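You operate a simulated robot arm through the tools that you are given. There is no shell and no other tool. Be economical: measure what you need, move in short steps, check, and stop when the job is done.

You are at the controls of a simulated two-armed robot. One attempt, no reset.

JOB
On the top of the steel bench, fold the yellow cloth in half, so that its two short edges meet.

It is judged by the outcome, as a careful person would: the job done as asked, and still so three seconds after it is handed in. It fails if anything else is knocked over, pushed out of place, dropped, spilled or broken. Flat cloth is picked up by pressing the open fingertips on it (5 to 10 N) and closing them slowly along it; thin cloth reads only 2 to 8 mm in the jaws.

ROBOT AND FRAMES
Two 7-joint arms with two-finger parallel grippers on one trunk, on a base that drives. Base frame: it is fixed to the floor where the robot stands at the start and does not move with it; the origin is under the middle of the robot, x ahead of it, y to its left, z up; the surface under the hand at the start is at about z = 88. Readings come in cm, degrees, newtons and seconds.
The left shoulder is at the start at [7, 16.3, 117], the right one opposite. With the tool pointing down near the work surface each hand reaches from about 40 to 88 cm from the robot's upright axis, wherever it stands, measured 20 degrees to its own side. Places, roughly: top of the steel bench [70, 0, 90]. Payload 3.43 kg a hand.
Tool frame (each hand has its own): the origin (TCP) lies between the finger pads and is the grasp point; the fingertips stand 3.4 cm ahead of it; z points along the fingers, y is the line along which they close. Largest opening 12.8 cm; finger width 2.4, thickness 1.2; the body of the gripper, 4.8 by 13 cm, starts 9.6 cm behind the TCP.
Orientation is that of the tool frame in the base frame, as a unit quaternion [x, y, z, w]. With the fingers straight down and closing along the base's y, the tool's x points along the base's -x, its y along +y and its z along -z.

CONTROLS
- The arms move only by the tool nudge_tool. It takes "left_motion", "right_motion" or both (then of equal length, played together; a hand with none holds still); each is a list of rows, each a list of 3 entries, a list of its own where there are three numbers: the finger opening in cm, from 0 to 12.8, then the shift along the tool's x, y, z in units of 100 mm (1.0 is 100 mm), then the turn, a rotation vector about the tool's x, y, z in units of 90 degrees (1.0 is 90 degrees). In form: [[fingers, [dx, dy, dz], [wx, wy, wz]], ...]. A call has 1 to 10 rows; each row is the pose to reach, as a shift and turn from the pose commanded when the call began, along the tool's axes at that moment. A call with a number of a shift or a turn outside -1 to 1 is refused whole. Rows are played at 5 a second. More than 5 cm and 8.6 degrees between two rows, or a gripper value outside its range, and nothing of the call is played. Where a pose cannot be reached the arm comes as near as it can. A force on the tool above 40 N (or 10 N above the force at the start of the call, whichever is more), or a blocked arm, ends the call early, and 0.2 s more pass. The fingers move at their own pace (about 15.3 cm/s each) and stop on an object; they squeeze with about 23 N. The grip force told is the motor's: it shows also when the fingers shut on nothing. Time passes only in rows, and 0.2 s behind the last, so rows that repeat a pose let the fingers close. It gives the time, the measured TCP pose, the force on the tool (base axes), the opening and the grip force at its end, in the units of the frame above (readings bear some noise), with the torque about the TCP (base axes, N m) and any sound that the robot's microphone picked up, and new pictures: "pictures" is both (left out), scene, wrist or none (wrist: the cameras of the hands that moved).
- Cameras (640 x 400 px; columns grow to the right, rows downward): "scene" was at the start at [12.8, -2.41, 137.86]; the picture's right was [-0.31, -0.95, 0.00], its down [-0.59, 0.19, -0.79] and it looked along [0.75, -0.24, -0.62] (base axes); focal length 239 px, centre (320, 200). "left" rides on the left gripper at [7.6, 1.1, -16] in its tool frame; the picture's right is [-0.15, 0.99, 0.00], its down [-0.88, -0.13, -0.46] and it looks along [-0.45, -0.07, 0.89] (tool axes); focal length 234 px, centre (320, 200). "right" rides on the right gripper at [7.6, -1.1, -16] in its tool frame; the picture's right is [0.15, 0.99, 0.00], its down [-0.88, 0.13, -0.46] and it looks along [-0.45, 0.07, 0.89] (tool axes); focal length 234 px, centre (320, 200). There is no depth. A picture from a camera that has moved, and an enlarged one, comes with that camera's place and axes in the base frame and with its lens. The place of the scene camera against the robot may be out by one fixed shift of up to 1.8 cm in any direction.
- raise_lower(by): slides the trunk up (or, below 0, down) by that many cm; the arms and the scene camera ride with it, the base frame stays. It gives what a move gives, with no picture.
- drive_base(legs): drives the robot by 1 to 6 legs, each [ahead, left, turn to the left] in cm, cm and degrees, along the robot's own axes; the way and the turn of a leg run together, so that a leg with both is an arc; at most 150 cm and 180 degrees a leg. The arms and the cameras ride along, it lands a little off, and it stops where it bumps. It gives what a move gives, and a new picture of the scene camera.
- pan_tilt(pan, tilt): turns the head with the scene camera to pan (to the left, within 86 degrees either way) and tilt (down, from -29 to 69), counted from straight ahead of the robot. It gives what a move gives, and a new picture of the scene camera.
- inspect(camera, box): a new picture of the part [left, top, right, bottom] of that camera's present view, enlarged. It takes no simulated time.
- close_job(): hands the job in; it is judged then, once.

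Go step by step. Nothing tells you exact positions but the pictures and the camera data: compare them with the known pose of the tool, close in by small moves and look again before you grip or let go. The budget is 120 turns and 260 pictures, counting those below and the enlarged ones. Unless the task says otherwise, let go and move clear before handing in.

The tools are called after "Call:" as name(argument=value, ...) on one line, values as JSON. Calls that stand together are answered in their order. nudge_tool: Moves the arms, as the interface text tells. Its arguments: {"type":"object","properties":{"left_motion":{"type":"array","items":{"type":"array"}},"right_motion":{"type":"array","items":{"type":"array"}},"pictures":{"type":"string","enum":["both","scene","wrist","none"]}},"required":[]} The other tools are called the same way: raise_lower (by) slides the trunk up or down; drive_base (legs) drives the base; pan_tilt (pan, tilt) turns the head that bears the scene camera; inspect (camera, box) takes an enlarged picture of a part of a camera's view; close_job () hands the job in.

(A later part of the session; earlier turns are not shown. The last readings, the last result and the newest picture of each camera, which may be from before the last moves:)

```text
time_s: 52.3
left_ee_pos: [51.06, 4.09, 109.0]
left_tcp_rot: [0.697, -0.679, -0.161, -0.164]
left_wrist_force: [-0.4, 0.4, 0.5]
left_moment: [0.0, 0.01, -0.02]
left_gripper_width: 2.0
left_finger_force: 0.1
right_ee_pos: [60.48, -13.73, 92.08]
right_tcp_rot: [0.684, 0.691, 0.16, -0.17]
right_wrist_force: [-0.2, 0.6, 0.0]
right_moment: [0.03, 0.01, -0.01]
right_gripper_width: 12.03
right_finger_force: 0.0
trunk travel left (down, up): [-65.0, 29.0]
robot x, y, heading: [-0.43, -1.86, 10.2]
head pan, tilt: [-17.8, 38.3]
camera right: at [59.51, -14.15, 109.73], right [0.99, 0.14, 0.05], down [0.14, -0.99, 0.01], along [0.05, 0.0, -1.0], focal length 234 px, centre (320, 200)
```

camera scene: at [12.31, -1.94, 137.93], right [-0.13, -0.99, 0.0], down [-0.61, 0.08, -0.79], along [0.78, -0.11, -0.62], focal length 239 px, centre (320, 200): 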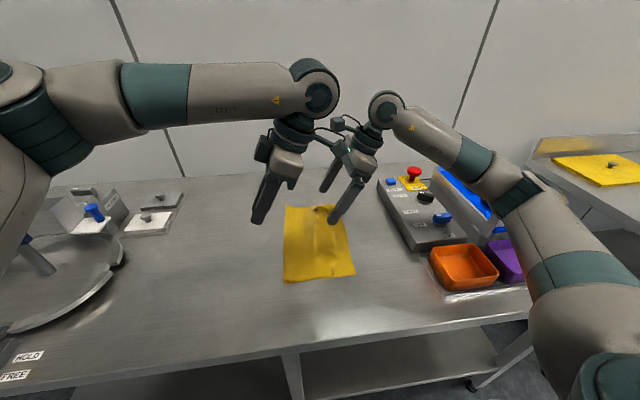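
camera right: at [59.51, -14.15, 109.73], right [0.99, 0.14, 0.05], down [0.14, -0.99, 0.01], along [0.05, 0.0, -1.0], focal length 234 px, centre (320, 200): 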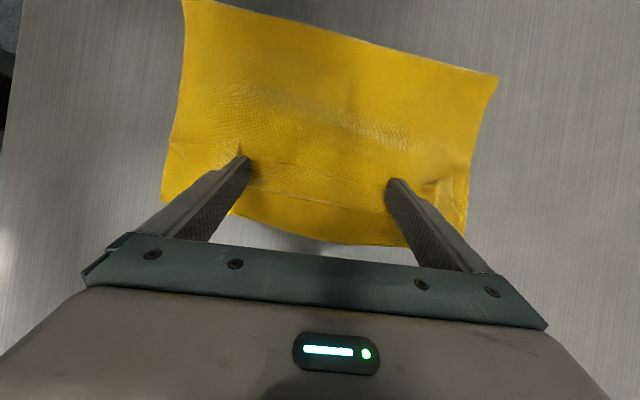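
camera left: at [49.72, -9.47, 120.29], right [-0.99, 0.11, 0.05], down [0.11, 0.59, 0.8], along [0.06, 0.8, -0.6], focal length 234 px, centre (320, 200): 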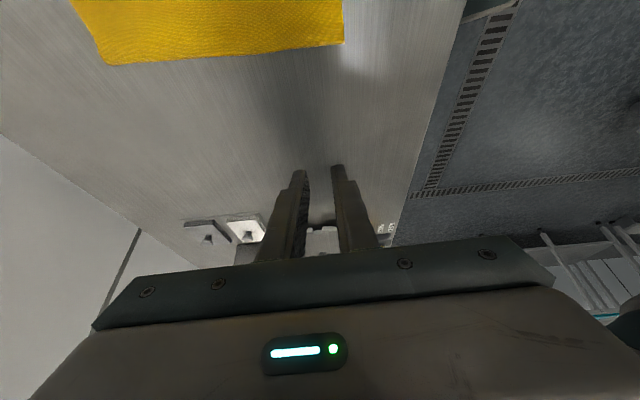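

Call:
inspect(camera="right", box=[150, 80, 480, 260])

```text
1.94 times, centred on (315, 170) of right
camera zoom: at [59.51, -14.15, 109.73], right [0.99, 0.14, 0.05], down [0.14, -0.99, 0.01], along [0.05, 0.0, -1.0], focal length 454 px, centre (330, 258)
```

zoom: 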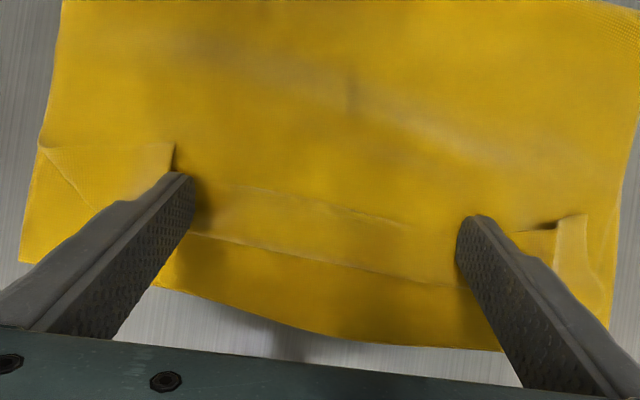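

The hem is rolling outward. I'll keep dragging.

Call:
nudge_tool(right_motion=[[12, [-0.07, 0, -0.03], [0, 0, 0]], [12, [-0.14, 0, -0.06], [0, 0, 0]], [12, [-0.21, 0, -0.095], [0, 0, 0]], [12, [-0.28, 0, -0.13], [0, 0, 0]], [12, [-0.35, 0, -0.165], [0, 0, 0]]], pictures="none")

Call:
inspect(camera="right", box=[150, 0, 500, 260])

```text
time_s: 53.5
left_ee_pos: [50.86, 4.79, 109.03]
left_tcp_rot: [0.698, -0.679, -0.158, -0.163]
left_wrist_force: [-0.2, 0.7, 0.1]
left_moment: [0.01, 0.0, -0.01]
left_gripper_width: 2.03
left_finger_force: 0.1
right_ee_pos: [60.4, -16.81, 92.28]
right_tcp_rot: [0.684, 0.692, 0.159, -0.167]
right_wrist_force: [0.0, -0.2, 0.6]
right_moment: [0.0, 0.01, -0.01]
right_gripper_width: 12.01
right_finger_force: 0.0
trunk travel left (down, up): [-65.0, 29.0]
robot x, y, heading: [-0.26, -2.26, 10.2]
head pan, tilt: [-17.8, 38.3]
```

```text
1.54 times, centred on (325, 130) of right
camera zoom: at [59.33, -17.35, 109.82], right [0.99, 0.15, 0.06], down [0.15, -0.99, 0.01], along [0.06, 0.0, -1.0], focal length 360 px, centre (312, 308)
```

zoom: 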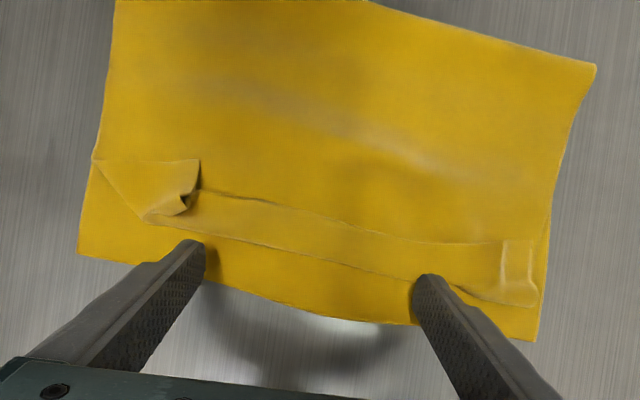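

The cloth slid more than the hem unrolled. Better to regrip the raised ridges at the hem ends, lift the edge well clear, carry it beyond the bottom edge and drop it from height so it topples outward. I'll raise and level the right hand first.

Call:
nudge_tool(right_motion=[[12, [0.1, 0, -0.2], [0, -0.05, 0]], [12, [0.2, 0.1, -0.4], [0, -0.1, 0]], [10, [0.3, 0.25, -0.4], [0, -0.15, 0]], [8, [0.4, 0.4, -0.4], [0, -0.2, 0]], [6, [0.5, 0.55, -0.35], [0, -0.25, 0]], [5, [0.6, 0.75, -0.3], [0, -0.302, 0]], [5, [0.67, 0.95, -0.3], [0, -0.302, 0]]], pictures="none")

Call:
drive_base(legs=[[0, -6, 0]])

```text
time_s: 55.1
left_ee_pos: [51.03, 4.16, 109.1]
left_tcp_rot: [0.697, -0.679, -0.161, -0.164]
left_wrist_force: [-0.3, 0.4, 0.3]
left_moment: [-0.02, 0.01, 0.02]
left_gripper_width: 2.0
left_finger_force: 0.0
right_ee_pos: [70.16, -12.7, 97.67]
right_tcp_rot: [0.703, 0.712, -0.006, -0.002]
right_wrist_force: [0.4, 0.6, 0.2]
right_moment: [0.0, 0.0, 0.02]
right_gripper_width: 5.0
right_finger_force: 0.2
trunk travel left (down, up): [-65.0, 29.0]
robot x, y, heading: [-0.03, -1.97, 10.1]
head pan, tilt: [-17.8, 38.3]
```

```text
time_s: 56.1
left_ee_pos: [52.1, -1.55, 108.98]
left_tcp_rot: [0.697, -0.68, -0.161, -0.163]
left_wrist_force: [0.4, 0.3, 0.0]
left_moment: [0.02, 0.0, 0.0]
left_gripper_width: 2.0
left_finger_force: 0.2
right_ee_pos: [71.05, -18.54, 97.65]
right_tcp_rot: [0.701, 0.713, -0.005, -0.003]
right_wrist_force: [0.0, 0.1, 0.3]
right_moment: [-0.01, 0.0, 0.0]
right_gripper_width: 4.97
right_finger_force: 0.0
trunk travel left (down, up): [-65.0, 29.0]
robot x, y, heading: [0.86, -7.91, 10.2]
head pan, tilt: [-17.8, 38.3]
camera scene: at [13.92, -8.01, 137.86], right [-0.13, -0.99, 0.0], down [-0.61, 0.08, -0.79], along [0.78, -0.1, -0.62], focal length 239 px, centre (320, 200)
```

scene: 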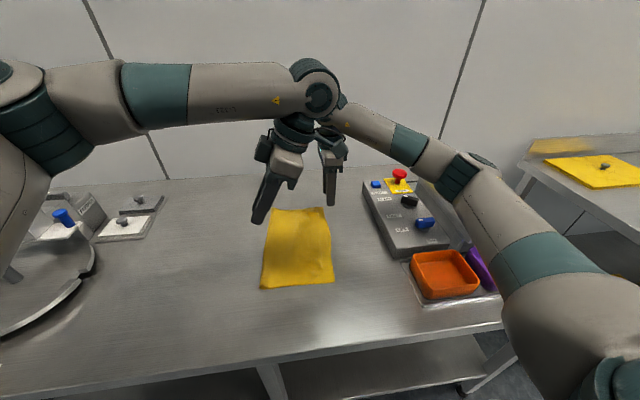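

Call:
nudge_tool(left_motion=[[3, [0.14, 0, 0.06], [0, 0.05, 0]], [4, [0.28, 0, 0.12], [0, 0.1, 0]], [5, [0.42, 0, 0.18], [0, 0.15, 0]], [5, [0.56, 0, 0.24], [0, 0.2, 0]], [5, [0.7, 0, 0.3], [0, 0.25, 0]], [5, [0.85, 0, 0.35], [0, 0.302, 0]]], right_motion=[[5, [0.1, 0.02, 0], [0, 0, 0]], [5, [0.2, 0.04, 0], [0, 0, 0]], [5, [0.3, 0.06, 0], [0, 0, 0]], [5, [0.4, 0.08, 0], [0, 0, 0]], [5, [0.5, 0.1, 0], [0, 0, 0]], [5, [0.6, 0.12, 0], [0, 0, 0]]], pictures="wrist")

```text
time_s: 57.5
left_ee_pos: [52.3, -7.44, 102.03]
left_tcp_rot: [0.716, -0.698, 0.008, 0.002]
left_wrist_force: [-0.2, 0.3, -0.3]
left_moment: [-0.01, 0.03, 0.0]
left_gripper_width: 5.0
left_finger_force: 0.1
right_ee_pos: [72.24, -12.38, 97.49]
right_tcp_rot: [0.703, 0.712, -0.006, -0.004]
right_wrist_force: [-0.2, -0.2, -0.5]
right_moment: [-0.05, 0.02, 0.02]
right_gripper_width: 5.01
right_finger_force: 0.0
trunk travel left (down, up): [-65.0, 29.0]
robot x, y, heading: [0.69, -8.1, 10.1]
head pan, tilt: [-17.8, 38.3]
camera right: at [71.17, -4.8, 113.41], right [0.99, 0.16, -0.01], down [0.15, -0.88, 0.46], along [0.06, -0.45, -0.89], focal length 234 px, centre (320, 200)
camera left: at [51.3, -14.94, 118.23], right [-0.99, 0.12, -0.01], down [0.11, 0.89, 0.44], along [0.06, 0.44, -0.9], focal length 234 px, centre (320, 200)
```

right: 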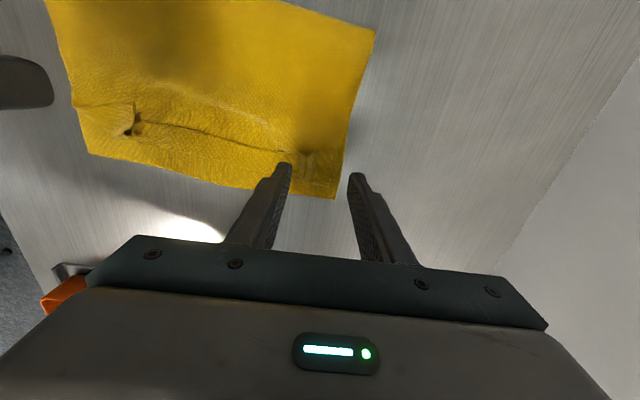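
left: 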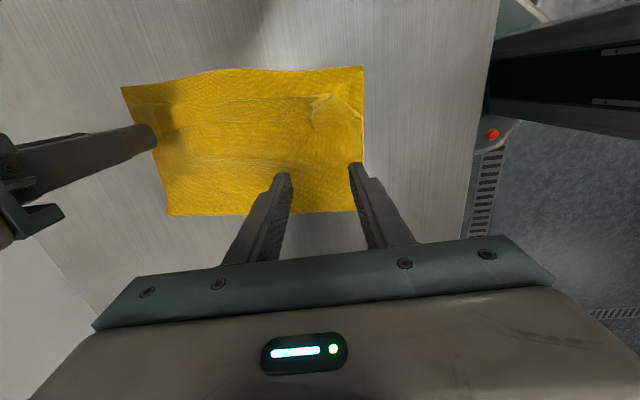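

Call:
inspect(camera="right", box=[60, 60, 380, 240])

Call:
inspect(camera="left", box=[110, 50, 390, 230])

```text
2.00 times, centred on (220, 150) of right
camera zoom: at [71.17, -4.8, 113.41], right [0.99, 0.16, -0.01], down [0.15, -0.88, 0.46], along [0.06, -0.45, -0.89], focal length 468 px, centre (520, 300)
```

zoom: 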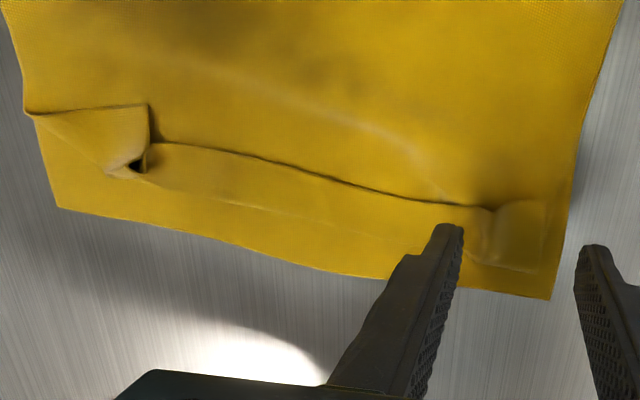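

```text
2.22 times, centred on (250, 140) of left
camera zoom: at [51.3, -14.94, 118.23], right [-0.99, 0.12, -0.01], down [0.11, 0.89, 0.44], along [0.06, 0.44, -0.9], focal length 520 px, centre (476, 333)
```

zoom: 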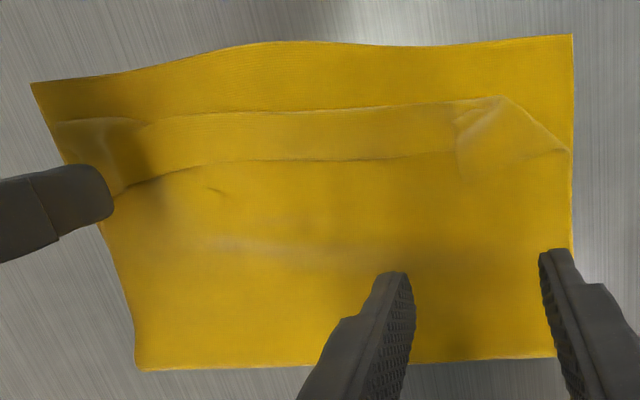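

I'll put each open hand over its raised ridge, the far one at about (71, −12.5) and the near one at about (51.9, −11.4), stopping just above the stack.

Call:
nudge_tool(left_motion=[[4, [0.13, 0.02, 0.0], [0, 0, 0]], [4, [0.26, 0.04, 0.2], [0, 0, 0]], [4, [0.4, 0.04, 0.4], [0, 0, 0]], [4, [0.4, 0.04, 0.6], [0, 0, 0]], [4, [0.4, 0.04, 0.8], [0, 0, 0]], [4, [0.4, 0.04, 0.92], [0, 0, 0]], [4, [0.4, 0.04, 0.92], [0, 0, 0]]], right_motion=[[4, [0, -0.12, 0], [0, 0, 0]], [4, [0, -0.12, 0.1], [0, 0, 0]], [4, [0, -0.12, 0.2], [0, 0, 0]], [4, [0, -0.12, 0.3], [0, 0, 0]], [4, [0, -0.12, 0.4], [0, 0, 0]], [4, [0, -0.12, 0.46], [0, 0, 0]], [4, [0, -0.12, 0.46], [0, 0, 0]]], pictures="wrist")

```text
time_s: 59.1
left_ee_pos: [52.02, -11.71, 93.04]
left_tcp_rot: [0.715, -0.699, 0.008, 0.001]
left_wrist_force: [-0.5, 0.3, -0.1]
left_moment: [0.02, -0.03, 0.01]
left_gripper_width: 3.98
left_finger_force: 0.1
right_ee_pos: [70.98, -12.54, 92.98]
right_tcp_rot: [0.702, 0.712, -0.007, -0.003]
right_wrist_force: [0.1, -0.4, 0.1]
right_moment: [-0.01, -0.01, 0.03]
right_gripper_width: 3.98
right_finger_force: 0.2
trunk travel left (down, up): [-65.0, 29.0]
robot x, y, heading: [1.34, -8.02, 10.2]
head pan, tilt: [-17.8, 38.3]
camera right: at [69.86, -4.98, 108.86], right [0.99, 0.16, -0.01], down [0.15, -0.88, 0.46], along [0.06, -0.45, -0.89], focal length 234 px, centre (320, 200)
camera left: at [50.95, -19.11, 109.08], right [-0.99, 0.12, -0.01], down [0.11, 0.89, 0.45], along [0.06, 0.44, -0.89], focal length 234 px, centre (320, 200)
```

right: 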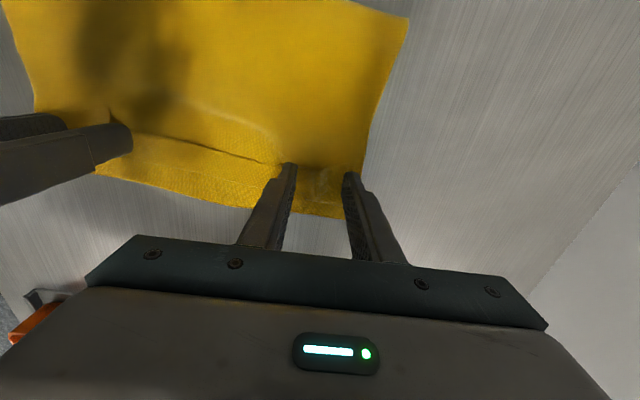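
left: 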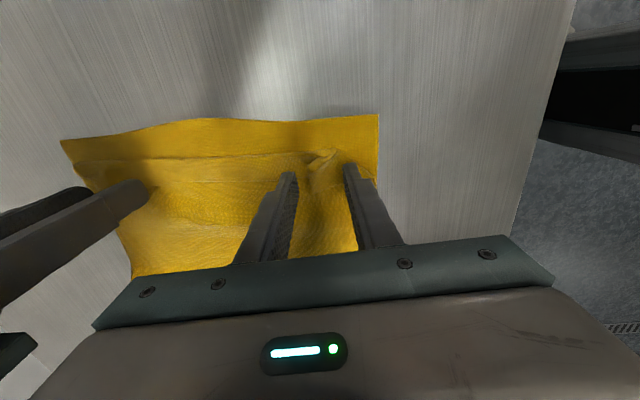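

Call:
nudge_tool(left_motion=[[4, [0.04, 0, 0.05], [0, 0, 0]], [4, [0.04, 0, 0.1], [0, 0, 0]], [4, [0.04, 0, 0.115], [0, 0, 0]], [3, [0.04, 0, 0.12], [0, 0, 0]], [2.4, [0.04, 0, 0.12], [0, 0, 0]], [1.8, [0.04, 0, 0.12], [0, 0, 0]], [1.2, [0.04, 0, 0.12], [0, 0, 0]], [0.6, [0.04, 0, 0.12], [0, 0, 0]], [0, [0.04, 0, 0.12], [0, 0, 0]], [0, [0.04, 0, 0.12], [0, 0, 0]]], right_motion=[[4, [0, 0, 0.05], [0, 0, 0]], [4, [0, 0, 0.1], [0, 0, 0]], [4, [0, 0, 0.115], [0, 0, 0]], [3, [0, 0, 0.12], [0, 0, 0]], [2.4, [0, 0, 0.12], [0, 0, 0]], [1.8, [0, 0, 0.12], [0, 0, 0]], [1.2, [0, 0, 0.12], [0, 0, 0]], [0.6, [0, 0, 0.12], [0, 0, 0]], [0, [0, 0, 0.12], [0, 0, 0]], [0, [0, 0, 0.12], [0, 0, 0]]], pictures="wrist")

```text
time_s: 61.3
left_ee_pos: [52.1, -12.18, 91.73]
left_tcp_rot: [0.716, -0.698, 0.008, 0.001]
left_wrist_force: [8.2, 0.3, 0.4]
left_moment: [0.03, -0.23, 0.05]
left_gripper_width: 0.27
left_finger_force: 23.2
right_ee_pos: [70.81, -12.46, 91.67]
right_tcp_rot: [0.702, 0.712, -0.006, -0.003]
right_wrist_force: [-5.9, -0.8, 3.3]
right_moment: [0.0, 0.23, -0.05]
right_gripper_width: 0.68
right_finger_force: 23.3
trunk travel left (down, up): [-65.0, 29.0]
robot x, y, heading: [0.88, -7.94, 10.0]
head pan, tilt: [-17.8, 38.3]
camera right: at [69.75, -4.96, 107.64], right [0.99, 0.16, -0.01], down [0.15, -0.88, 0.46], along [0.06, -0.45, -0.89], focal length 234 px, centre (320, 200)
camera left: at [51.04, -19.58, 107.94], right [-0.99, 0.12, -0.01], down [0.1, 0.89, 0.45], along [0.06, 0.44, -0.89], focal length 234 px, centre (320, 200)
```

right: 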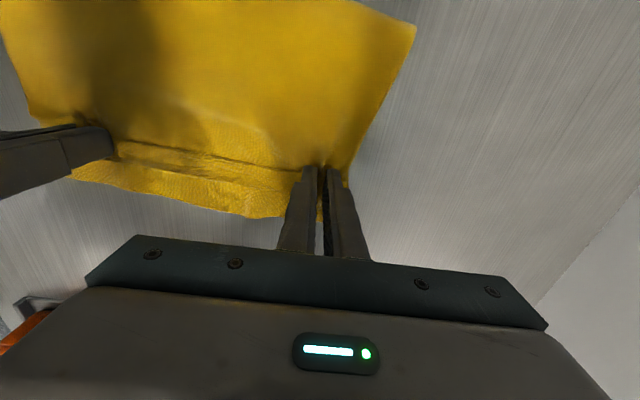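
left: 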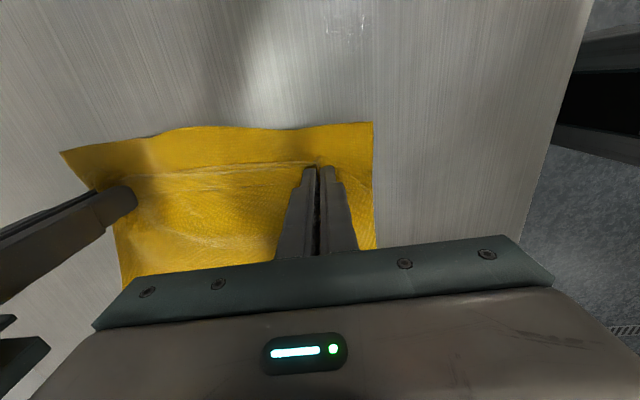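

Call:
nudge_tool(left_motion=[[0, [0, 0, -0.1], [0, 0, 0]], [0, [0, 0, -0.2], [0, 0, 0]], [0, [0, 0, -0.3], [0, 0, 0]], [0, [0, 0, -0.4], [0, 0, 0]], [0, [0, 0, -0.4], [0, 0, 0]]], right_motion=[[0, [0, -0.03, -0.1], [0, 0, 0]], [0, [0, -0.05, -0.2], [0, 0, 0]], [0, [0, -0.05, -0.3], [0, 0, 0]], [0, [0, -0.05, -0.4], [0, 0, 0]], [0, [0, -0.05, -0.4], [0, 0, 0]]])

```text
time_s: 62.5
left_ee_pos: [52.12, -12.11, 95.84]
left_tcp_rot: [0.716, -0.699, 0.007, 0.002]
left_wrist_force: [3.2, 1.0, 0.1]
left_moment: [-0.02, -0.05, 0.0]
left_gripper_width: 0.24
left_finger_force: 22.5
right_ee_pos: [70.68, -12.61, 95.79]
right_tcp_rot: [0.702, 0.712, -0.006, -0.004]
right_wrist_force: [-2.7, 0.3, -0.3]
right_moment: [-0.02, 0.07, -0.02]
right_gripper_width: 0.6
right_finger_force: 22.7
trunk travel left (down, up): [-65.0, 29.0]
robot x, y, heading: [0.74, -7.81, 10.2]
head pan, tilt: [-17.8, 38.3]
camera scene: at [13.96, -8.07, 137.86], right [-0.13, -0.99, 0.0], down [-0.61, 0.08, -0.78], along [0.78, -0.1, -0.62], focal length 239 px, centre (320, 200)
camera right: at [69.4, -4.94, 111.63], right [0.99, 0.16, -0.01], down [0.15, -0.88, 0.46], along [0.06, -0.45, -0.89], focal length 234 px, centre (320, 200)
camera left: at [51.04, -19.55, 111.97], right [-0.99, 0.12, -0.01], down [0.11, 0.89, 0.45], along [0.06, 0.44, -0.89], focal length 234 px, centre (320, 200)
```

scene: 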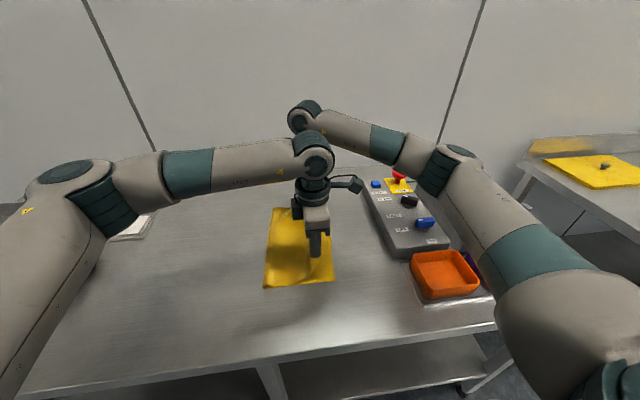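
right: 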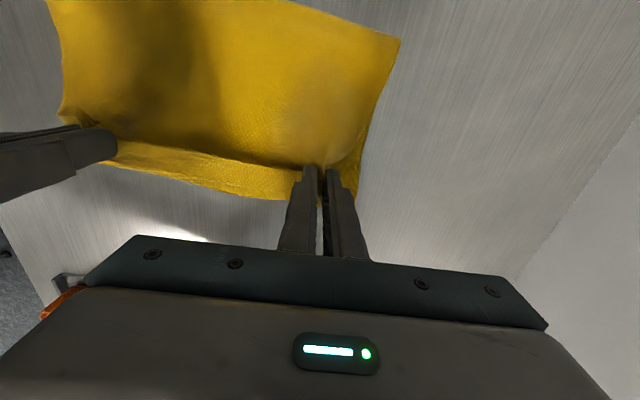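
left: 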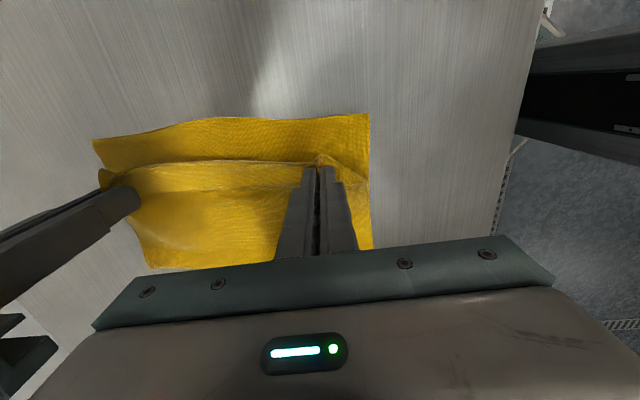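

Call:
inspect(camera="left", box=[80, 100, 400, 280])

Call:
inspect(camera="right", box=[40, 60, 420, 270])

```text
2.00 times, centred on (240, 190) of left
camera zoom: at [51.04, -19.55, 111.97], right [-0.99, 0.12, -0.01], down [0.11, 0.89, 0.45], along [0.06, 0.44, -0.89], focal length 468 px, centre (480, 220)
```

zoom: 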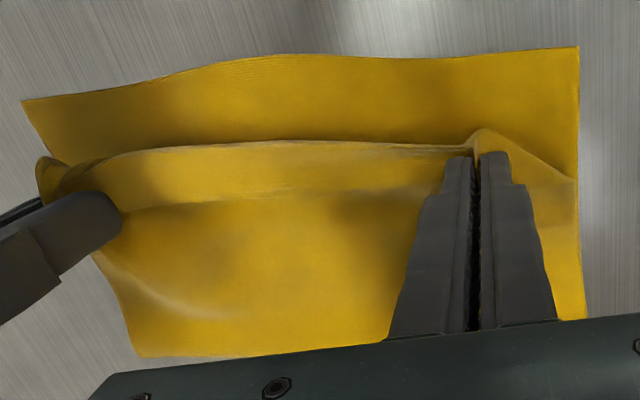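

```text
1.68 times, centred on (230, 165) of right
camera zoom: at [69.4, -4.94, 111.63], right [0.99, 0.16, -0.01], down [0.15, -0.88, 0.46], along [0.06, -0.45, -0.89], focal length 394 px, centre (472, 259)
```

zoom: 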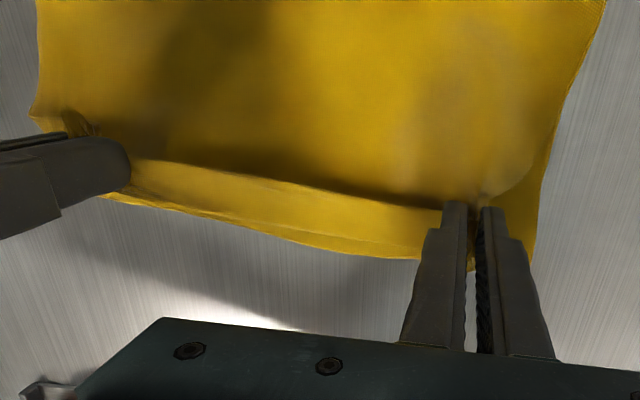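

The hem's two plies came up together, so it won't unroll this way. I'll unfold the cloth and regrip about 6 cm inside the edge, so the edge hangs free and gravity flips it. I'm carrying the edge back now.

Call:
nudge_tool(left_motion=[[0, [-0.05, 0, -0.15], [0, 0, 0]], [0, [-0.12, 0, -0.3], [0, 0, 0]], [0, [-0.24, 0, -0.45], [0, 0, 0]], [0, [-0.36, 0, -0.55], [0, 0, 0]], [0, [-0.48, 0, -0.6], [0, 0, 0]], [0, [-0.6, 0, -0.6], [0, 0, 0]], [0, [-0.75, 0, -0.6], [0, 0, 0]]], right_motion=[[0, [0.05, 0, -0.15], [0, 0, 0]], [0, [0.12, 0, -0.3], [0, 0, 0]], [0, [0.24, 0, -0.45], [0, 0, 0]], [0, [0.36, 0, -0.55], [0, 0, 0]], [0, [0.48, 0, -0.6], [0, 0, 0]], [0, [0.6, 0, -0.6], [0, 0, 0]], [0, [0.75, 0, -0.6], [0, 0, 0]]], pictures="none")

Call:
drive_base(legs=[[-1.5, 12, 0]])

Call:
nudge_tool(left_motion=[[0, [-0.15, 0, 0.0], [0, 0, 0]], [0, [-0.3, 0, 0], [0, 0, 0]], [0, [-0.45, 0, 0.05], [0, 0, 0]], [0, [-0.6, 0, 0.1], [0, 0, 0]], [0, [-0.75, 0, 0.2], [0, 0, 0]], [0, [-0.85, 0, 0.3], [0, 0, 0]], [0, [-0.95, 0, 0.4], [0, 0, 0]], [0, [-0.95, 0, 0.4], [0, 0, 0]]], right_motion=[[0, [0.15, 0, 0.0], [0, 0, 0]], [0, [0.3, 0, 0], [0, 0, 0]], [0, [0.45, 0, 0.05], [0, 0, 0]], [0, [0.6, 0, 0.1], [0, 0, 0]], [0, [0.75, 0, 0.2], [0, 0, 0]], [0, [0.85, 0, 0.3], [0, 0, 0]], [0, [0.95, 0, 0.4], [0, 0, 0]], [0, [0.95, 0, 0.4], [0, 0, 0]]])

```text
time_s: 64.1
left_ee_pos: [51.76, -4.49, 101.75]
left_tcp_rot: [0.715, -0.699, 0.008, 0.001]
left_wrist_force: [5.0, 0.3, 0.9]
left_moment: [-0.01, -0.14, 0.02]
left_gripper_width: 0.26
left_finger_force: 23.1
right_ee_pos: [70.45, -4.94, 101.57]
right_tcp_rot: [0.702, 0.712, -0.006, -0.002]
right_wrist_force: [-4.5, 0.8, -0.1]
right_moment: [-0.01, 0.15, 0.02]
right_gripper_width: 0.62
right_finger_force: 23.3
trunk travel left (down, up): [-65.0, 29.0]
robot x, y, heading: [0.72, -8.0, 10.1]
head pan, tilt: [-17.8, 38.3]
```

```text
time_s: 65.3
left_ee_pos: [48.4, 6.7, 101.6]
left_tcp_rot: [0.714, -0.7, 0.007, 0.001]
left_wrist_force: [4.9, 0.2, 0.4]
left_moment: [-0.02, -0.15, 0.02]
left_gripper_width: 0.27
left_finger_force: 23.6
right_ee_pos: [66.95, 6.27, 101.77]
right_tcp_rot: [0.703, 0.711, -0.005, -0.003]
right_wrist_force: [-5.1, 1.1, 0.6]
right_moment: [0.02, 0.17, -0.03]
right_gripper_width: 0.62
right_finger_force: 22.7
trunk travel left (down, up): [-65.0, 29.0]
robot x, y, heading: [-2.59, 3.42, 10.0]
head pan, tilt: [-17.8, 38.3]
camera scene: at [10.38, 3.41, 137.86], right [-0.14, -0.99, 0.0], down [-0.61, 0.08, -0.78], along [0.78, -0.11, -0.62], focal length 239 px, centre (320, 200)
```

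scene: 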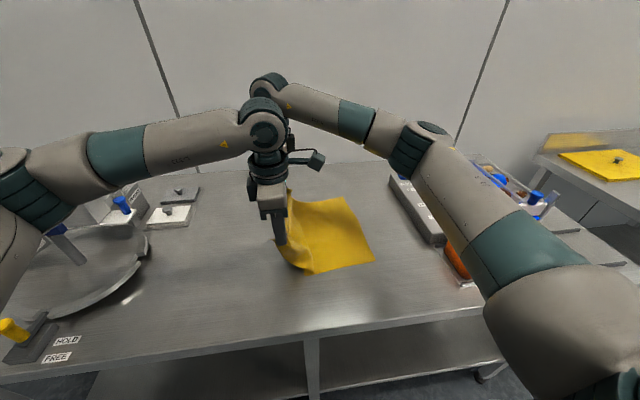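

```text
time_s: 67.1
left_ee_pos: [48.16, 16.29, 97.57]
left_tcp_rot: [0.714, -0.7, 0.007, 0.001]
left_wrist_force: [5.2, 0.5, -0.4]
left_moment: [-0.01, -0.15, 0.02]
left_gripper_width: 0.26
left_finger_force: 22.6
right_ee_pos: [66.66, 15.72, 97.56]
right_tcp_rot: [0.702, 0.712, -0.005, -0.003]
right_wrist_force: [-4.2, 0.5, -0.3]
right_moment: [0.01, 0.19, -0.03]
right_gripper_width: 0.65
right_finger_force: 23.0
trunk travel left (down, up): [-65.0, 29.0]
robot x, y, heading: [-2.85, 3.72, 10.1]
head pan, tilt: [-17.8, 38.3]
camera scene: at [10.36, 3.36, 137.86], right [-0.14, -0.99, 0.0], down [-0.61, 0.08, -0.79], along [0.78, -0.11, -0.62], focal length 239 px, centre (320, 200)
camera right: at [65.66, 23.32, 113.53], right [0.99, 0.16, -0.01], down [0.15, -0.88, 0.46], along [0.06, -0.45, -0.89], focal length 234 px, centre (320, 200)
camera left: at [47.09, 8.85, 113.74], right [-0.99, 0.13, -0.01], down [0.11, 0.89, 0.45], along [0.07, 0.44, -0.89], focal length 234 px, centre (320, 200)
```

scene: 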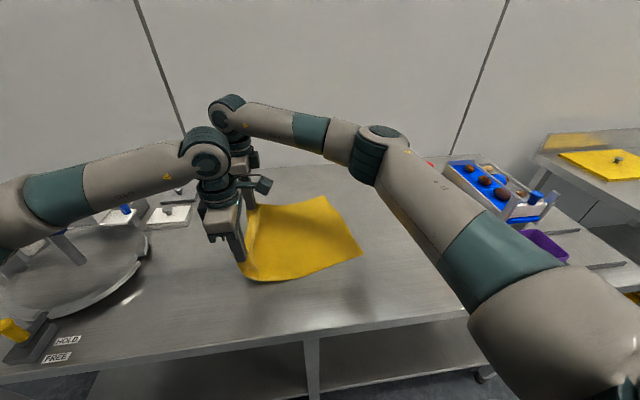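
right: 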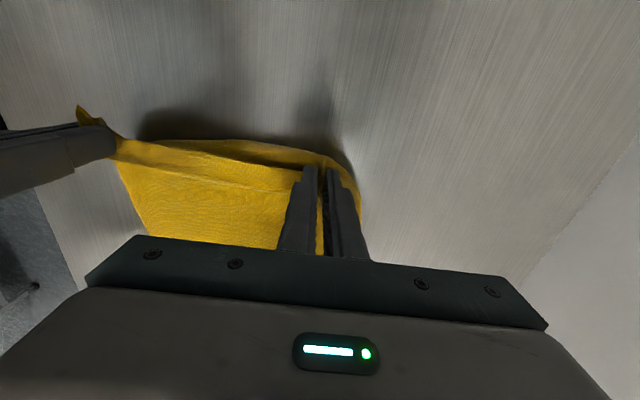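
left: 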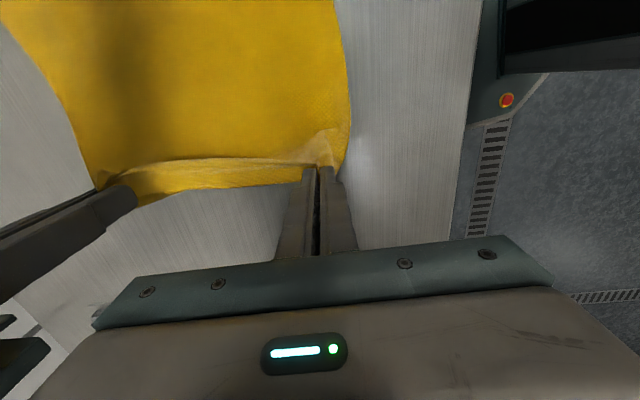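

Call:
nudge_tool(left_motion=[[0, [0, -0.1, 0], [0, 0, 0]], [0, [0, -0.2, 0], [0, 0, 0]], [0, [0, -0.35, 0], [0, 0, 0]], [0, [-0.05, -0.35, 0.15], [0, 0, 0]], [0, [-0.1, -0.35, 0.3], [0, 0, 0]], [0, [-0.1, -0.35, 0.5], [0, 0, 0]], [0, [-0.1, -0.35, 0.5], [0, 0, 0]]], right_motion=[[0, [0, 0.1, 0], [0, 0, 0]], [0, [0, 0.2, 0], [0, 0, 0]], [0, [0, 0.37, 0], [0, 0, 0]], [0, [0.1, 0.37, 0.15], [0, 0, 0]], [0, [0.17, 0.37, 0.3], [0, 0, 0]], [0, [0.17, 0.37, 0.5], [0, 0, 0]], [0, [0.17, 0.37, 0.5], [0, 0, 0]]])

```text
time_s: 68.7
left_ee_pos: [51.68, 17.32, 92.65]
left_tcp_rot: [0.715, -0.699, 0.008, 0.002]
left_wrist_force: [4.7, 0.5, 0.2]
left_moment: [-0.04, -0.17, 0.04]
left_gripper_width: 0.24
left_finger_force: 22.7
right_ee_pos: [70.19, 17.58, 92.63]
right_tcp_rot: [0.703, 0.711, -0.006, -0.003]
right_wrist_force: [-4.3, -1.4, 0.0]
right_moment: [0.01, 0.15, 0.03]
right_gripper_width: 0.64
right_finger_force: 23.7
trunk travel left (down, up): [-65.0, 29.0]
robot x, y, heading: [-2.94, 3.88, 9.8]
head pan, tilt: [-17.8, 38.3]
camera scene: at [10.31, 3.44, 137.87], right [-0.14, -0.99, 0.0], down [-0.61, 0.08, -0.79], along [0.78, -0.11, -0.62], focal length 239 px, centre (320, 200)
camera right: at [69.14, 25.15, 108.5], right [0.99, 0.16, -0.01], down [0.15, -0.88, 0.46], along [0.06, -0.45, -0.89], focal length 234 px, centre (320, 200)
camera left: at [50.57, 9.9, 108.74], right [-0.99, 0.13, -0.01], down [0.11, 0.89, 0.45], along [0.07, 0.44, -0.9], focal length 234 px, centre (320, 200)
```

scene: 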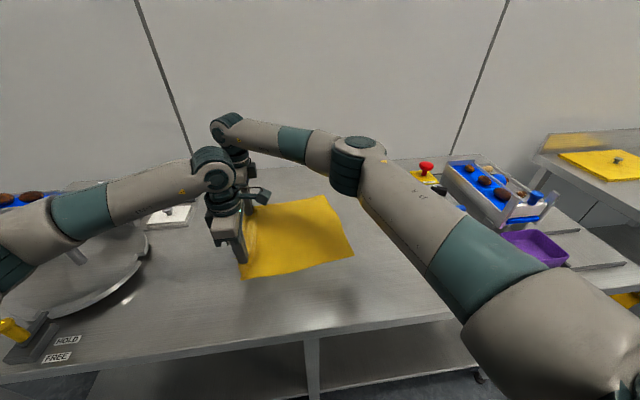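
right: 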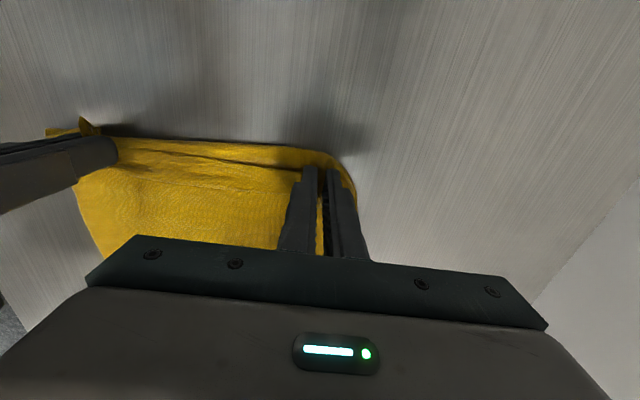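
left: 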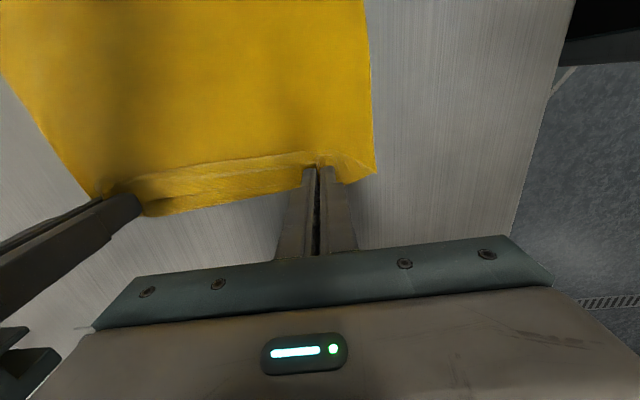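

The cloth is nearly flat again. I'll release and look.

Call:
nudge_tool(left_motion=[[0.6, [0, 0, 0.04], [0, 0, 0]], [1.5, [0, 0, 0.04], [0, 0, 0]], [3, [0, 0, 0.0], [0, 0, 0]], [3, [0, 0, -0.2], [0, 0, 0]], [3, [0, 0, -0.4], [0, 0, 0]], [3, [0, 0, -0.7], [0, 0, 0]]], right_motion=[[0.6, [0, 0, 0.04], [0, 0, 0]], [1.5, [0, 0, 0.04], [0, 0, 0]], [3, [0, 0, 0.0], [0, 0, 0]], [3, [0, 0, -0.2], [0, 0, 0]], [3, [0, 0, -0.4], [0, 0, 0]], [3, [0, 0, -0.7], [0, 0, 0]]])

```text
time_s: 70.1
left_ee_pos: [51.42, 17.38, 99.68]
left_tcp_rot: [0.715, -0.699, 0.008, 0.001]
left_wrist_force: [0.0, -0.4, 0.7]
left_moment: [0.01, -0.03, -0.04]
left_gripper_width: 3.0
left_finger_force: 0.1
right_ee_pos: [70.34, 17.55, 99.76]
right_tcp_rot: [0.703, 0.711, -0.006, -0.003]
right_wrist_force: [-0.3, 0.9, -0.2]
right_moment: [-0.03, -0.03, 0.02]
right_gripper_width: 3.02
right_finger_force: 0.0
trunk travel left (down, up): [-65.0, 29.0]
robot x, y, heading: [-2.54, 3.45, 10.0]
head pan, tilt: [-17.8, 38.3]
camera scene: at [10.22, 3.42, 137.87], right [-0.14, -0.99, 0.0], down [-0.61, 0.08, -0.79], along [0.78, -0.11, -0.62], focal length 239 px, centre (320, 200)
camera right: at [69.21, 25.16, 115.64], right [0.99, 0.16, -0.01], down [0.15, -0.88, 0.46], along [0.06, -0.45, -0.89], focal length 234 px, centre (320, 200)
camera left: at [50.33, 9.95, 115.83], right [-0.99, 0.13, -0.01], down [0.11, 0.89, 0.45], along [0.07, 0.44, -0.89], focal length 234 px, centre (320, 200)
```

scene: 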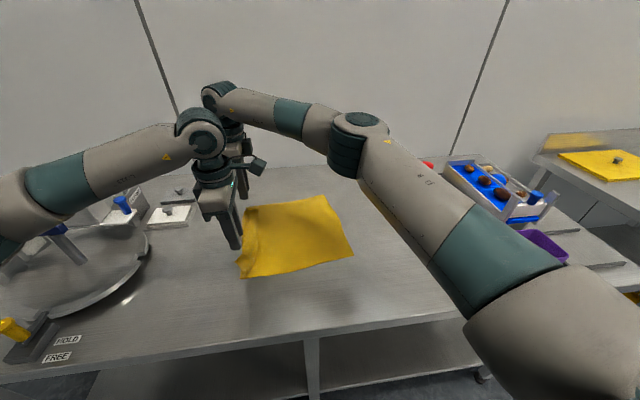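
right: 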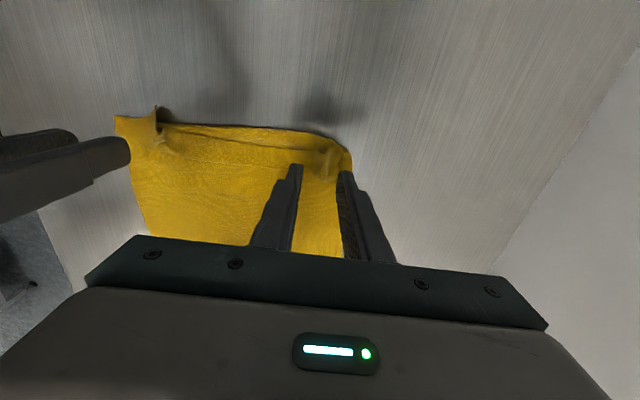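
left: 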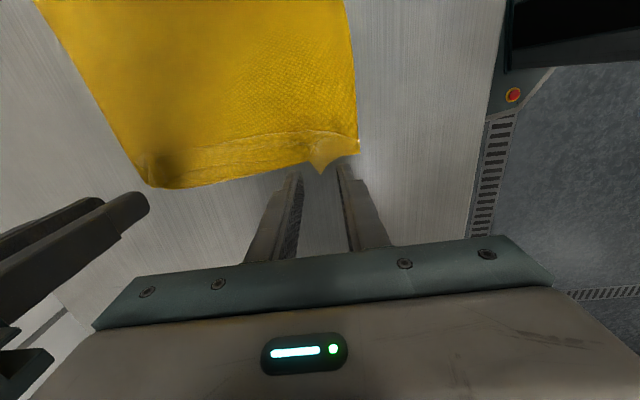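

The cloth is unfolded, with only a small tuck at the edge. I'll regrip about 6–7 cm inside the edge, at y ≈ 13.5.

Call:
nudge_tool(left_motion=[[4, [0.15, 0.05, 0], [0, 0, 0]], [4, [0.3, 0.1, 0], [0, 0, 0]], [4, [0.4, 0.1, 0.15], [0, 0, 0]], [4, [0.4, 0.1, 0.35], [0, 0, 0]], [4, [0.4, 0.1, 0.55], [0, 0, 0]], [4, [0.4, 0.1, 0.74], [0, 0, 0]], [4, [0.4, 0.1, 0.74], [0, 0, 0]]], right_motion=[[4, [-0.15, 0.05, 0], [0, 0, 0]], [4, [-0.3, 0.05, 0], [0, 0, 0]], [4, [-0.4, 0.05, 0.15], [0, 0, 0]], [4, [-0.4, 0.05, 0.35], [0, 0, 0]], [4, [-0.4, 0.05, 0.55], [0, 0, 0]], [4, [-0.4, 0.05, 0.74], [0, 0, 0]], [4, [-0.4, 0.05, 0.74], [0, 0, 0]]], pictures="wrist")

```text
time_s: 71.7
left_ee_pos: [50.72, 13.26, 92.29]
left_tcp_rot: [0.714, -0.7, 0.007, 0.001]
left_wrist_force: [-0.3, -1.1, 0.0]
left_moment: [0.02, 0.01, 0.0]
left_gripper_width: 3.98
left_finger_force: 0.0
right_ee_pos: [70.98, 13.5, 92.19]
right_tcp_rot: [0.702, 0.712, -0.005, -0.003]
right_wrist_force: [-0.7, -0.2, 1.0]
right_moment: [0.04, -0.01, -0.02]
right_gripper_width: 4.0
right_finger_force: 0.1
trunk travel left (down, up): [-65.0, 29.0]
robot x, y, heading: [-2.71, 3.48, 9.9]
head pan, tilt: [-17.8, 38.3]
camera right: at [69.8, 21.13, 108.11], right [0.99, 0.16, -0.01], down [0.15, -0.88, 0.46], along [0.06, -0.45, -0.89], focal length 234 px, centre (320, 200)
camera left: at [49.67, 5.81, 108.38], right [-0.99, 0.13, -0.01], down [0.11, 0.89, 0.45], along [0.07, 0.44, -0.89], focal length 234 px, centre (320, 200)
```

right: 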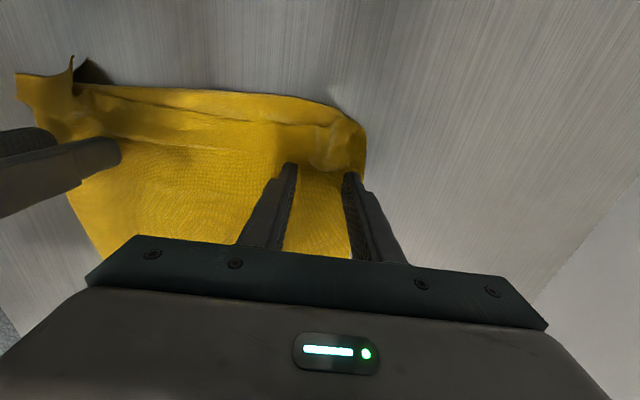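
left: 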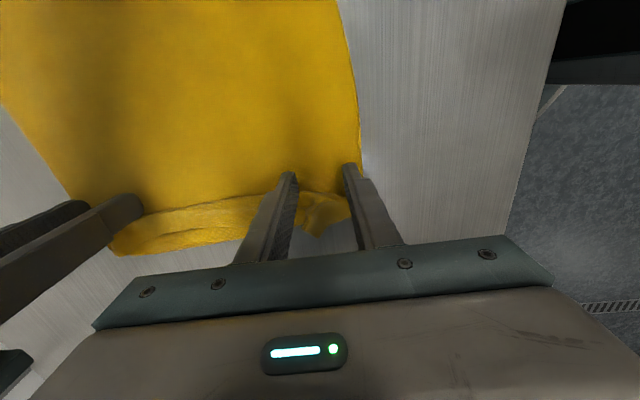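

Call:
nudge_tool(left_motion=[[4, [0, -0.04, 0.03], [0, 0, 0]], [4, [0, -0.04, 0.06], [0, 0, 0]], [4, [0, -0.04, 0.07], [0, 0, 0]], [4, [0, -0.04, 0.07], [0, 0, 0]]], right_motion=[[4, [0, 0, 0.03], [0, 0, 0]], [4, [0, 0, 0.06], [0, 0, 0]], [4, [0, 0, 0.07], [0, 0, 0]], [4, [0, 0, 0.07], [0, 0, 0]]], pictures="none")

```text
time_s: 72.7
left_ee_pos: [51.04, 13.26, 91.62]
left_tcp_rot: [0.714, -0.7, 0.007, 0.0]
left_wrist_force: [-0.4, -0.2, 1.1]
left_moment: [-0.01, 0.01, 0.02]
left_gripper_width: 4.0
left_finger_force: 0.0
right_ee_pos: [70.84, 13.44, 91.61]
right_tcp_rot: [0.703, 0.712, -0.006, -0.003]
right_wrist_force: [1.6, 0.6, 4.7]
right_moment: [0.04, -0.17, 0.03]
right_gripper_width: 4.03
right_finger_force: 0.3
trunk travel left (down, up): [-65.0, 29.0]
robot x, y, heading: [-2.69, 3.61, 10.2]
head pan, tilt: [-17.8, 38.3]
```

Near contact. I'll press slightly more and close slowly.

Call:
nudge_tool(left_motion=[[4, [0, 0, 0.014], [0, 0, 0]], [3.6, [0, 0, 0.016], [0, 0, 0]], [3.2, [0, 0, 0.017], [0, 0, 0]], [2.8, [0, 0, 0.018], [0, 0, 0]], [2.3, [0, 0, 0.019], [0, 0, 0]], [1.8, [0, 0, 0.02], [0, 0, 0]], [1.3, [0, 0, 0.02], [0, 0, 0]], [0.8, [0, 0, 0.02], [0, 0, 0]], [0.4, [0, 0, 0.02], [0, 0, 0]], [0, [0, 0, 0.02], [0, 0, 0]]], right_motion=[[4, [0, 0, 0.008], [0, 0, 0]], [3.6, [0, 0, 0.01], [0, 0, 0]], [3.2, [0, 0, 0.011], [0, 0, 0]], [2.8, [0, 0, 0.012], [0, 0, 0]], [2.3, [0, 0, 0.013], [0, 0, 0]], [1.8, [0, 0, 0.014], [0, 0, 0]], [1.3, [0, 0, 0.014], [0, 0, 0]], [0.8, [0, 0, 0.014], [0, 0, 0]], [0.4, [0, 0, 0.014], [0, 0, 0]], [0, [0, 0, 0.014], [0, 0, 0]]], pictures="wrist")

```text
time_s: 74.9
left_ee_pos: [51.04, 13.3, 91.57]
left_tcp_rot: [0.715, -0.699, 0.009, 0.0]
left_wrist_force: [0.3, -0.1, 24.0]
left_moment: [0.09, 0.24, 0.04]
left_gripper_width: 0.24
left_finger_force: 23.0
right_ee_pos: [70.69, 13.58, 91.52]
right_tcp_rot: [0.702, 0.712, -0.005, -0.002]
right_wrist_force: [-1.0, 0.1, 6.2]
right_moment: [0.0, -0.02, 0.02]
right_gripper_width: 0.2
right_finger_force: 23.1
trunk travel left (down, up): [-65.0, 29.0]
robot x, y, heading: [-2.67, 3.24, 10.1]
head pan, tilt: [-17.8, 38.3]
camera right: at [69.53, 21.08, 107.47], right [0.99, 0.16, -0.01], down [0.15, -0.88, 0.46], along [0.06, -0.45, -0.89], focal length 234 px, centre (320, 200)
camera left: at [49.86, 5.8, 107.68], right [-0.99, 0.13, -0.01], down [0.11, 0.89, 0.45], along [0.07, 0.44, -0.89], focal length 234 px, centre (320, 200)
```

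right: 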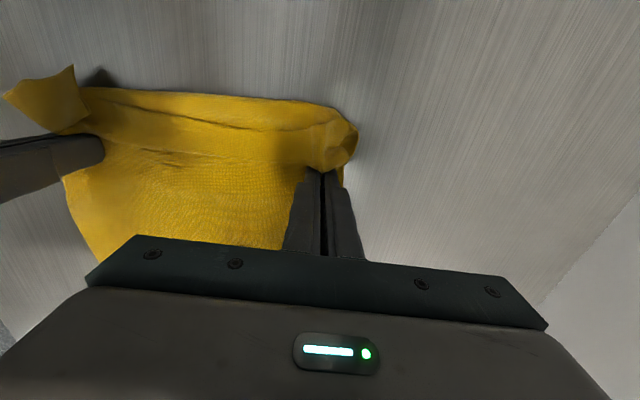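
left: 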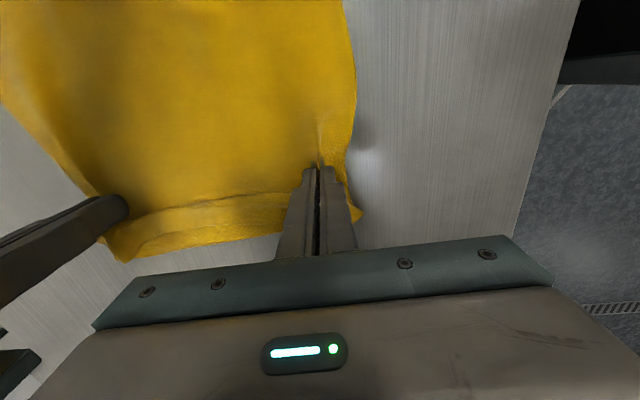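

Both grips hold. I'm lifting high so the edge flap hangs and straightens.

Call:
nudge_tool(left_motion=[[0, [0, 0, -0.1], [0, 0, 0]], [0, [0, 0, -0.25], [0, 0, 0]], [0, [0.05, 0, -0.4], [0, 0, 0]], [0, [0.1, 0, -0.55], [0, 0, 0]], [0, [0.15, 0, -0.7], [0, 0, 0]], [0, [0.25, 0, -0.85], [0, 0, 0]], [0, [0.35, 0, -1.0], [0, 0, 0]], [0, [0.35, 0, -1.0], [0, 0, 0]]], right_motion=[[0, [0, 0, -0.1], [0, 0, 0]], [0, [0, 0, -0.25], [0, 0, 0]], [0, [-0.05, 0, -0.4], [0, 0, 0]], [0, [-0.1, 0, -0.55], [0, 0, 0]], [0, [-0.15, 0, -0.7], [0, 0, 0]], [0, [-0.25, 0, -0.85], [0, 0, 0]], [0, [-0.35, 0, -1.0], [0, 0, 0]], [0, [-0.35, 0, -1.0], [0, 0, 0]]])

```text
time_s: 76.7
left_ee_pos: [51.13, 9.99, 101.37]
left_tcp_rot: [0.715, -0.7, 0.007, 0.0]
left_wrist_force: [4.7, 1.1, -0.4]
left_moment: [0.01, -0.09, 0.06]
left_gripper_width: 0.2
left_finger_force: 23.2
right_ee_pos: [71.13, 10.12, 101.44]
right_tcp_rot: [0.703, 0.711, -0.007, -0.003]
right_wrist_force: [-4.5, -0.5, -0.7]
right_moment: [-0.04, 0.18, 0.03]
right_gripper_width: 0.2
right_finger_force: 22.8
trunk travel left (down, up): [-65.0, 29.0]
robot x, y, heading: [-2.48, 3.65, 10.1]
head pan, tilt: [-17.8, 38.3]
camera scene: at [10.41, 3.51, 137.85], right [-0.14, -0.99, 0.0], down [-0.61, 0.08, -0.78], along [0.78, -0.11, -0.62], focal length 239 px, centre (320, 200)
camera right: at [70.05, 17.74, 117.36], right [0.99, 0.16, -0.01], down [0.15, -0.88, 0.46], along [0.06, -0.45, -0.89], focal length 234 px, centre (320, 200)
camera left: at [50.11, 2.58, 117.54], right [-0.99, 0.13, -0.01], down [0.11, 0.89, 0.45], along [0.06, 0.44, -0.9], focal length 234 px, centre (320, 200)
```

scene: 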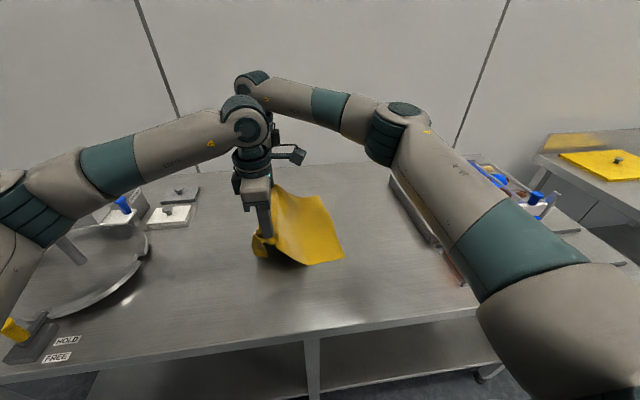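
right: 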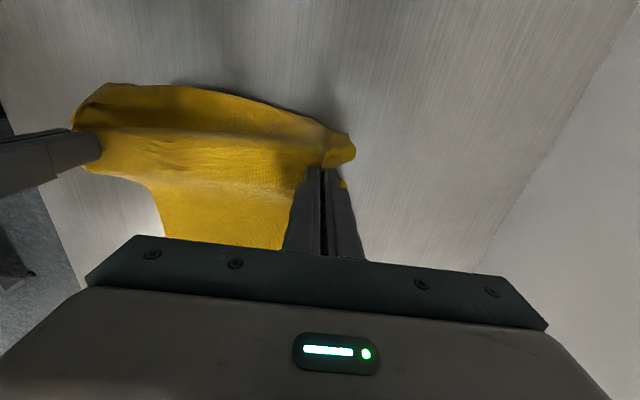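
left: 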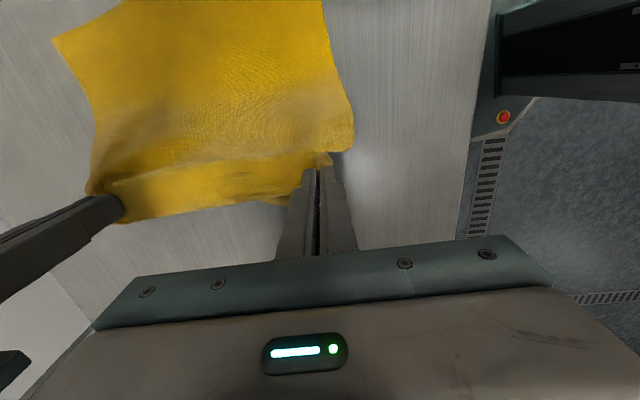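

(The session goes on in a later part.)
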